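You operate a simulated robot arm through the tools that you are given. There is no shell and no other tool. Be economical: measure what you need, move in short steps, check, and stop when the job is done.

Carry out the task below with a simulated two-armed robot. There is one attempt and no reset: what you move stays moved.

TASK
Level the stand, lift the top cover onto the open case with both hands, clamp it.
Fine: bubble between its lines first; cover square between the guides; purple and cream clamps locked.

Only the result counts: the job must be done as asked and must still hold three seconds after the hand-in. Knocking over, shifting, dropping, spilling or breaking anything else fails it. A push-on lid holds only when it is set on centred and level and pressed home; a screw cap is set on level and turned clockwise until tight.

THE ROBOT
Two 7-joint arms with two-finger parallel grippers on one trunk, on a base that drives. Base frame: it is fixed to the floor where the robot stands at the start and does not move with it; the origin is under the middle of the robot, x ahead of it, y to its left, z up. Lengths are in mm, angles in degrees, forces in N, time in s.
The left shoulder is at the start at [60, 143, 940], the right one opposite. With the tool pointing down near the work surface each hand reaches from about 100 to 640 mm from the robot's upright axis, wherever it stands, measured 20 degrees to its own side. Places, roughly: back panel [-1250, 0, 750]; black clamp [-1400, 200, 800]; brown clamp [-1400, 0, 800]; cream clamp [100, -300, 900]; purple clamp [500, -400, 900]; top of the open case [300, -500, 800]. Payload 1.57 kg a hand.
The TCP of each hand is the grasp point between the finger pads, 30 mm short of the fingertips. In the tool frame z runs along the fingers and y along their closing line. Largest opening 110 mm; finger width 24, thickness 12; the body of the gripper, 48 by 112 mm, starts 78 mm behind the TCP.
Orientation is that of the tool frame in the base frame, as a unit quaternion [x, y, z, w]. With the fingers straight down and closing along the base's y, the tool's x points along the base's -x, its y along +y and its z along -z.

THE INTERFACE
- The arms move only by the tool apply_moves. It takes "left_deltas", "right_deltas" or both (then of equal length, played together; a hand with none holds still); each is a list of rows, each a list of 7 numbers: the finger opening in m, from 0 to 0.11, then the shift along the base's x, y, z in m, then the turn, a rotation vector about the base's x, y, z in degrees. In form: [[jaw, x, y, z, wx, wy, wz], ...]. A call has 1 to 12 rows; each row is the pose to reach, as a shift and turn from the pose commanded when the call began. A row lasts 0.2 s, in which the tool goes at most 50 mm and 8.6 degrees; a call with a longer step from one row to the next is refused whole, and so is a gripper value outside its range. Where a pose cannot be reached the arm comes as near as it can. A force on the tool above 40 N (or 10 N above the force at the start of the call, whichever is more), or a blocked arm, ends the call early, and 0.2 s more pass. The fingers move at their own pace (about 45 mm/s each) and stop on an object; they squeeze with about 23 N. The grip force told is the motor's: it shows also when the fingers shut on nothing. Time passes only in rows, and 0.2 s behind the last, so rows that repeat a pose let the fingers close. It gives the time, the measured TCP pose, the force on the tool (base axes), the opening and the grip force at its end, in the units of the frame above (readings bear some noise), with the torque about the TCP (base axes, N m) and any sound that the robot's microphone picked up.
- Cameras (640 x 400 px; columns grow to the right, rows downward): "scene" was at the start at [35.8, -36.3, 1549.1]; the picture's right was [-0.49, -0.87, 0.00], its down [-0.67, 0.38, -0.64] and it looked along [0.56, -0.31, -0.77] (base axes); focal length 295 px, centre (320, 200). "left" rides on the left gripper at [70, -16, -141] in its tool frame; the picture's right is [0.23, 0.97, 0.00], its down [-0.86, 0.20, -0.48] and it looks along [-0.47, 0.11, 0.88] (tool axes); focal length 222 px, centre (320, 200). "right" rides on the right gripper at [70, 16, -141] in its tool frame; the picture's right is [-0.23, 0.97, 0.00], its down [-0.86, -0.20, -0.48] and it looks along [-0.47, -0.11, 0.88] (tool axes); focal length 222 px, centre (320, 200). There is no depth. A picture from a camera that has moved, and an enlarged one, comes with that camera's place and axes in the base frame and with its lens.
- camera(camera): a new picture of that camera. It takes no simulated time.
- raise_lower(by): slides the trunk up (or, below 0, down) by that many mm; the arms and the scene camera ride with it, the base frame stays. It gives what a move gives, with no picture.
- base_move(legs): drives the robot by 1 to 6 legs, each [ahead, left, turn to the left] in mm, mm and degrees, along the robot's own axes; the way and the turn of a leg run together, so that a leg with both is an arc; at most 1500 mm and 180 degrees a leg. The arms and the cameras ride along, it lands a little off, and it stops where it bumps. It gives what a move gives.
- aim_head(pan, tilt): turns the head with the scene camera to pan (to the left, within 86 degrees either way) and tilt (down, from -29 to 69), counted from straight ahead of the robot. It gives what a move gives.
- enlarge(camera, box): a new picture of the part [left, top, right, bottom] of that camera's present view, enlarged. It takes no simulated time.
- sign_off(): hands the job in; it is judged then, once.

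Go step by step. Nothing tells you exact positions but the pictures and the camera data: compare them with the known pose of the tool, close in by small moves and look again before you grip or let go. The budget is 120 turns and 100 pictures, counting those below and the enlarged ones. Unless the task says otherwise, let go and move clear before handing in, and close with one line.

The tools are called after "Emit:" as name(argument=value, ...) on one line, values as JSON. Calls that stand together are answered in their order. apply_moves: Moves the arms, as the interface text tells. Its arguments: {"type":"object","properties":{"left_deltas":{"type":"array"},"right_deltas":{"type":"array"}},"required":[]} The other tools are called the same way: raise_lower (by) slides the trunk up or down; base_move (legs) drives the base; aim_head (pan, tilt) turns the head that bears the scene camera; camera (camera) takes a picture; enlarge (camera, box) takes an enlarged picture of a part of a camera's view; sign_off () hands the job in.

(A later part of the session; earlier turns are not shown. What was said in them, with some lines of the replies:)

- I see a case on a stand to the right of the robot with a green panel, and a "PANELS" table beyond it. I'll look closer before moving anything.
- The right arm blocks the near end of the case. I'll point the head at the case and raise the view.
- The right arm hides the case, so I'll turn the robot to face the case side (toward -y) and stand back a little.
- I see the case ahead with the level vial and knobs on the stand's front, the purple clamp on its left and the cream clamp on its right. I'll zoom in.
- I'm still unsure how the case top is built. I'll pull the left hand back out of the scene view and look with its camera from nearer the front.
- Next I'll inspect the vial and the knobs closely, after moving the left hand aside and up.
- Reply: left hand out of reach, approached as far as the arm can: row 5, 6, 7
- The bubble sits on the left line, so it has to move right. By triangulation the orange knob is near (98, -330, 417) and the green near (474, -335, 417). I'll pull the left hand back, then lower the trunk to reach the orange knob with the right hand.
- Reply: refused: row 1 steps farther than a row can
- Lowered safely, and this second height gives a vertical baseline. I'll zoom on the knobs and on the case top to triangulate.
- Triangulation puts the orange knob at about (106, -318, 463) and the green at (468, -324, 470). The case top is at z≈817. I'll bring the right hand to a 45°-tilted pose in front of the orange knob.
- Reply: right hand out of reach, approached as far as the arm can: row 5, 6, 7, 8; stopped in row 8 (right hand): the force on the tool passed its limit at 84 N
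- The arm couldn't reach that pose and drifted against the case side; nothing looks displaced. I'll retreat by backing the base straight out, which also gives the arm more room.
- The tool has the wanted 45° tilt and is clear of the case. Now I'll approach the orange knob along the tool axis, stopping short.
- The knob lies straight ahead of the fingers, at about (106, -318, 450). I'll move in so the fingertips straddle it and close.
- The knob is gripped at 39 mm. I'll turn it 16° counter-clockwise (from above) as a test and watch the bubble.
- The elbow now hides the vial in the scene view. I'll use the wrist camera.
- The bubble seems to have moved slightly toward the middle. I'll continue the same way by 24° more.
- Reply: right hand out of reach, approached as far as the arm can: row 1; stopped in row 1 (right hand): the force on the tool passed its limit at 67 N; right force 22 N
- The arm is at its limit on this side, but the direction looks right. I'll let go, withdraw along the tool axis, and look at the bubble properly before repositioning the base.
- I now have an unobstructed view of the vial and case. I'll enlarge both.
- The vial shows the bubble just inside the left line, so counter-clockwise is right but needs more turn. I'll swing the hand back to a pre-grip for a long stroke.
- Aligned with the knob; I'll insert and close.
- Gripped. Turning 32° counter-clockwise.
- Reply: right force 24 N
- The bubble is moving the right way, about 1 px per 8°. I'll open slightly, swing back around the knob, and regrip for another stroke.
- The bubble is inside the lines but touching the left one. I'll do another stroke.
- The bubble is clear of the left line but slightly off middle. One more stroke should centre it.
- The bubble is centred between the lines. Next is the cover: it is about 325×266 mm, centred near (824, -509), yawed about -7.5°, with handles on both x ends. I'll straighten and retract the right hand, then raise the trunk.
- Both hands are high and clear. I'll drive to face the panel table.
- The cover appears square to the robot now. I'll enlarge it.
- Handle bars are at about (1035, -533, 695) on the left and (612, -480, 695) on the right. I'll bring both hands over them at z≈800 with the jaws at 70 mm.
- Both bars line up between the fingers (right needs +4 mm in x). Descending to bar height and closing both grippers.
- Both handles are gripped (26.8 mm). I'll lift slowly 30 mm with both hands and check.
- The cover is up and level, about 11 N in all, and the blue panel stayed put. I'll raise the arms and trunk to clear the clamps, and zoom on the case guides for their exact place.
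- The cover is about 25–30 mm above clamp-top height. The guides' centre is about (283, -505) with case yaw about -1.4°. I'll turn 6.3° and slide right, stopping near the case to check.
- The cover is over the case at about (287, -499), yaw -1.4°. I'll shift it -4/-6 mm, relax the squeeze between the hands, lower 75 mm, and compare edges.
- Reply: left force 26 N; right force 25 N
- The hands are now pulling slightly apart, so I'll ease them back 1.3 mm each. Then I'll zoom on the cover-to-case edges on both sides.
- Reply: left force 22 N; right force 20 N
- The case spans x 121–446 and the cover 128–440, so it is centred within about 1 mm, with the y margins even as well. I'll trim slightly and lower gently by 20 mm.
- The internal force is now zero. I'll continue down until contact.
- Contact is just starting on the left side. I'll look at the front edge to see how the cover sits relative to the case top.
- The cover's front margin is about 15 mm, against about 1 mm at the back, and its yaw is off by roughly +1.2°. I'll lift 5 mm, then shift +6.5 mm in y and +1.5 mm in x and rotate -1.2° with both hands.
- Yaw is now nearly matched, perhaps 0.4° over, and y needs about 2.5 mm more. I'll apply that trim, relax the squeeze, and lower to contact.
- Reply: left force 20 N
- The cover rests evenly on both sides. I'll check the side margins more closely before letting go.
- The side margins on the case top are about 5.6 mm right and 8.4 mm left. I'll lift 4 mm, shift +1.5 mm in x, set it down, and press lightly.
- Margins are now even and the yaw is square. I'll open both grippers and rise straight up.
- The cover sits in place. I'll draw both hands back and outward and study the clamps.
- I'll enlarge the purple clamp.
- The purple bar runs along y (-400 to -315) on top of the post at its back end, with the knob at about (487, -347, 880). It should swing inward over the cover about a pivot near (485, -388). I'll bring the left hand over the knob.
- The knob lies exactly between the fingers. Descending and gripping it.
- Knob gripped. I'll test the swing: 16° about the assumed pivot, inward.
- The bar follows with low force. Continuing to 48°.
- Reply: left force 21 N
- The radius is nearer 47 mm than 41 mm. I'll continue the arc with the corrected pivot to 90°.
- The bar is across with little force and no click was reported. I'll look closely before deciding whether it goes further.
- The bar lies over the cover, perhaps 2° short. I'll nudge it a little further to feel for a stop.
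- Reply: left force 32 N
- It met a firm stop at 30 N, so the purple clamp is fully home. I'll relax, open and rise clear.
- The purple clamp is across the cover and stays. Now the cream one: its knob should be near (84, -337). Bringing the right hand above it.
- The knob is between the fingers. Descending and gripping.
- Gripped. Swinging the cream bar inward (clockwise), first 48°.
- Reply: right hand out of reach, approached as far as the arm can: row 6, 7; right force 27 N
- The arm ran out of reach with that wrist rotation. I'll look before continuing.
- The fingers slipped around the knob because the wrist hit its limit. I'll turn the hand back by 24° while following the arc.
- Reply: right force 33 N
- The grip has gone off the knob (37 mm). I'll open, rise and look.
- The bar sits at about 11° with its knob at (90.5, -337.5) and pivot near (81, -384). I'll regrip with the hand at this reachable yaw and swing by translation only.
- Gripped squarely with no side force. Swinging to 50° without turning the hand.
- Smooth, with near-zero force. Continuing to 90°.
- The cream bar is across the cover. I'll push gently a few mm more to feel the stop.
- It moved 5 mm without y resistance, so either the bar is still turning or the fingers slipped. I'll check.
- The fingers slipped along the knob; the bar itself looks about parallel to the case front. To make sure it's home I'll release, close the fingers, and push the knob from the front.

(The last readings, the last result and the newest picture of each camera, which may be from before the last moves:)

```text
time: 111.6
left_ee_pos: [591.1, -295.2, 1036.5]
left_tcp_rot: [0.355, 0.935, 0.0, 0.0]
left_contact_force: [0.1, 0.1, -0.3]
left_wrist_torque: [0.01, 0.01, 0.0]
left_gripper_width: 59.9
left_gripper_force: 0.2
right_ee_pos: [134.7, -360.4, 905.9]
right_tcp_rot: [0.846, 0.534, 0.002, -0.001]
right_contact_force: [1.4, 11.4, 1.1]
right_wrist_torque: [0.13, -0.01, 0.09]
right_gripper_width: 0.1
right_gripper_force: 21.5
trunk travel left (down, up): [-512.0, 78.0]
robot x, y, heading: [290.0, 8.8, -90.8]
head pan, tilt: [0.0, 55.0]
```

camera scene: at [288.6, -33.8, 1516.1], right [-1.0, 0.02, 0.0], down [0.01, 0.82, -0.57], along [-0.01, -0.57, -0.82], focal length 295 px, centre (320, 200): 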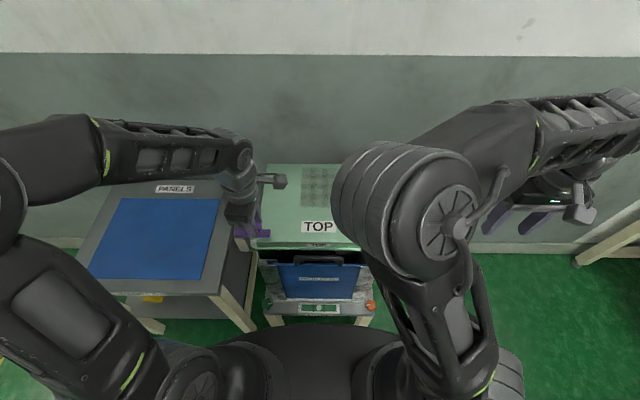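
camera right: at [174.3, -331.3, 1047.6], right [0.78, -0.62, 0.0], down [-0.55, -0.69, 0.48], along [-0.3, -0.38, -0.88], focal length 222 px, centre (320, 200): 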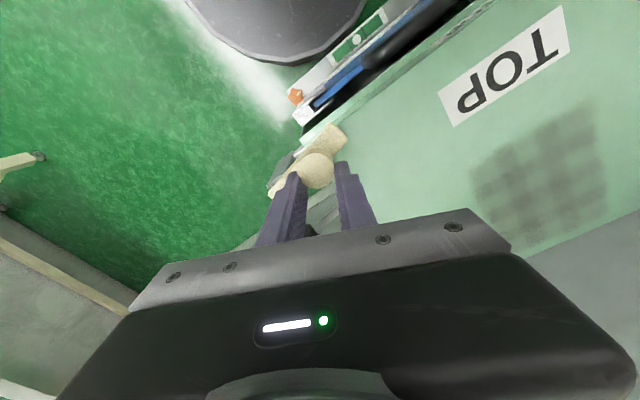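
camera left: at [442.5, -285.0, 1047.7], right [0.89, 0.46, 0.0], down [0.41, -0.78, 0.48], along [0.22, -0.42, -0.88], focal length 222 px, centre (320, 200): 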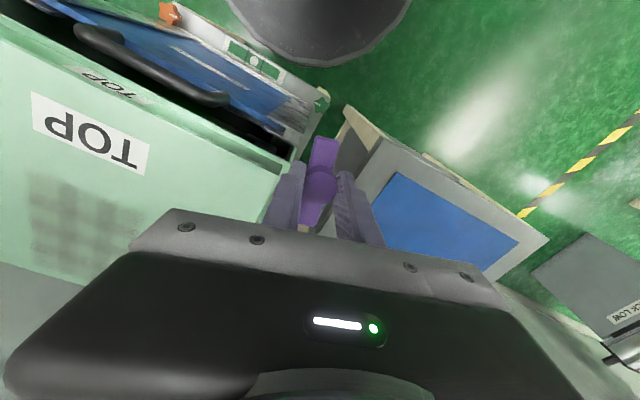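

Contact at 11 N; a few mm more to confirm it's solid.

Emit:
apply_moves(right_deltas=[[0.0, 0, -0.002, 0, 0, 0, 0], [0.0, 0, -0.004, 0, 0, 0, 0], [0.0, 0, -0.004, 0, 0, 0, 0]])

Emit:
enlarge(camera="right", box=[240, 60, 400, 220])

```text
time: 112.4
left_ee_pos: [591.7, -293.1, 1036.6]
left_tcp_rot: [0.355, 0.935, 0.0, 0.0]
left_contact_force: [-0.7, -0.2, -0.2]
left_wrist_torque: [-0.01, 0.01, 0.02]
left_gripper_width: 60.0
left_gripper_force: 0.0
right_ee_pos: [134.6, -361.6, 906.9]
right_tcp_rot: [0.846, 0.533, 0.004, -0.002]
right_contact_force: [4.0, 35.4, -4.5]
right_wrist_torque: [0.62, -0.03, 0.16]
right_gripper_width: 0.0
right_gripper_force: 21.7
trunk travel left (down, up): [-512.0, 78.0]
robot x, y, heading: [289.2, 5.9, -90.6]
head pan, tilt: [0.0, 55.0]
```

```text
2.50 times, centred on (320, 140) of right
camera zoom: at [179.2, -306.5, 1047.7], right [0.78, -0.62, 0.0], down [-0.55, -0.69, 0.47], along [-0.3, -0.37, -0.88], focal length 555 px, centre (320, 350)
```

zoom: 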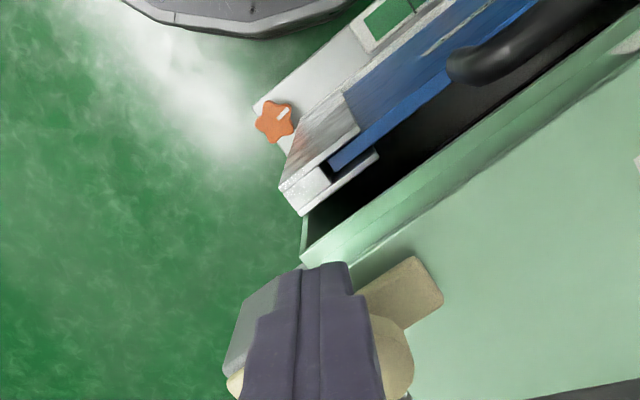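

A firm stop at 35 N, so the cream clamp is home. I'll back off, rise, drive back a little for a clear view, and check everything.

Emit:
apply_moves(right_deltas=[[0.0, 0, 0.01, 0, 0, 0, 0], [0.0, 0, 0.03, 0.0, 0, 0, 0], [0.0, 0, 0.04, 0.04, 0, 0, 0], [0.0, -0.02, 0.06, 0.08, 0, 0, 0], [0.0, -0.05, 0.08, 0.11, 0, 0, 0]])

Emit:
base_move(legs=[[-250, 0, 0]])

Emit:
apply_moves(right_deltas=[[0.05, -0.04, 0, 0, 0, 0, 8], [0.05, -0.08, 0, 0, 0, 0, 16], [0.05, -0.12, 0, 0, 0, 0, 24], [0.05, -0.16, 0, 0, 0, 0, 28], [0.05, -0.2, 0, 0, 0, 0, 28]])

Emit:
camera(camera="scene")

```text
time: 113.6
left_ee_pos: [591.0, -296.8, 1036.6]
left_tcp_rot: [0.356, 0.935, 0.0, 0.0]
left_contact_force: [-0.2, -0.3, -0.6]
left_wrist_torque: [0.01, 0.0, 0.0]
left_gripper_width: 60.1
left_gripper_force: 0.0
right_ee_pos: [70.2, -284.5, 1012.4]
right_tcp_rot: [0.859, 0.511, -0.003, -0.012]
right_contact_force: [-0.7, 0.2, 1.0]
right_wrist_torque: [0.0, -0.05, -0.02]
right_gripper_width: 0.0
right_gripper_force: 21.5
trunk travel left (down, up): [-512.0, 78.0]
robot x, y, heading: [290.5, 1.8, -91.0]
head pan, tilt: [0.0, 55.0]
```

```text
time: 115.4
left_ee_pos: [595.4, -47.8, 1036.4]
left_tcp_rot: [0.354, 0.935, -0.001, 0.001]
left_contact_force: [0.1, 0.2, 0.4]
left_wrist_torque: [-0.04, -0.02, -0.04]
left_gripper_width: 59.9
left_gripper_force: 0.1
right_ee_pos: [75.2, -36.2, 1013.5]
right_tcp_rot: [0.858, 0.513, -0.001, -0.01]
right_contact_force: [-0.5, 0.6, -0.1]
right_wrist_torque: [0.0, 0.04, -0.01]
right_gripper_width: 0.2
right_gripper_force: 21.3
trunk travel left (down, up): [-512.0, 78.0]
robot x, y, heading: [291.8, 252.2, -90.8]
head pan, tilt: [0.0, 55.0]
```

```text
time: 116.6
left_ee_pos: [594.9, -47.2, 1035.3]
left_tcp_rot: [0.354, 0.935, 0.0, 0.002]
left_contact_force: [0.8, 0.0, -0.4]
left_wrist_torque: [0.01, 0.01, -0.03]
left_gripper_width: 59.8
left_gripper_force: 0.1
right_ee_pos: [-126.3, -37.1, 1011.8]
right_tcp_rot: [0.708, 0.706, -0.003, -0.011]
right_contact_force: [0.3, -0.1, -0.8]
right_wrist_torque: [0.01, 0.0, 0.03]
right_gripper_width: 50.2
right_gripper_force: 0.0
trunk travel left (down, up): [-512.0, 78.0]
robot x, y, heading: [299.1, 254.2, -90.7]
head pan, tilt: [0.0, 55.0]
```

```text
10 pictures are left
camera scene: at [291.0, 213.9, 1516.0], right [-1.0, 0.01, 0.0], down [0.01, 0.82, -0.57], along [-0.01, -0.57, -0.82], focal length 295 px, centre (320, 200)
```

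scene: 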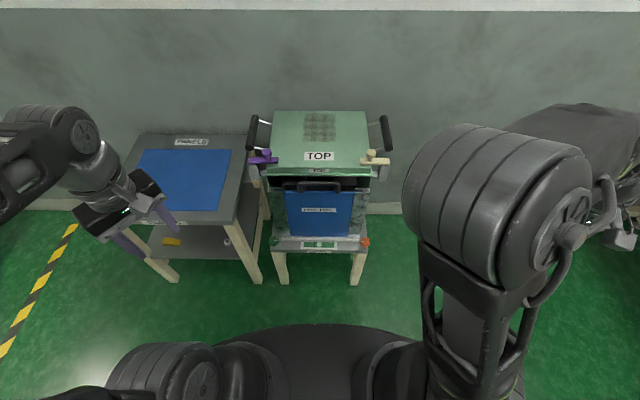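

Emit:
enlarge(camera="scene", box=[240, 100, 400, 190])

Emit:
enlarge(camera="scene", box=[265, 225, 375, 265])

```text
4.00 times, centred on (320, 145) of scene
camera zoom: at [291.0, 213.9, 1516.0], right [-1.0, 0.01, 0.0], down [0.01, 0.82, -0.57], along [-0.01, -0.57, -0.82], focal length 1179 px, centre (320, 420)
```

zoom: 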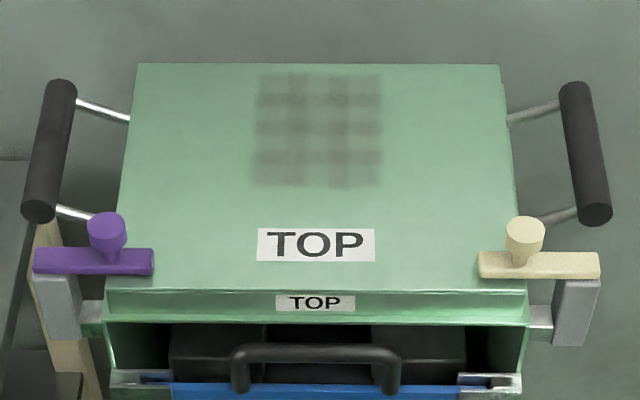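

```text
5.82 times, centred on (320, 245) of scene
camera zoom: at [291.0, 213.9, 1516.0], right [-1.0, 0.01, 0.0], down [0.01, 0.82, -0.57], along [-0.01, -0.57, -0.82], focal length 1714 px, centre (320, -62)
```

zoom: 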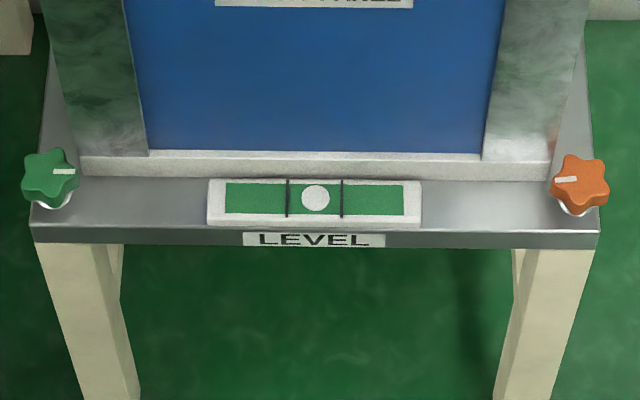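

The bubble is centred between its lines. The cover sits square on the case, both clamps lie across it at their stops, and both hands are clear, so I'm handing in.

Emit:
sign_off()

```text
The job is handed in.
```

The stand is level, the top cover is on the case square and centred, and the purple and cream clamps are both swung across it to their stops.
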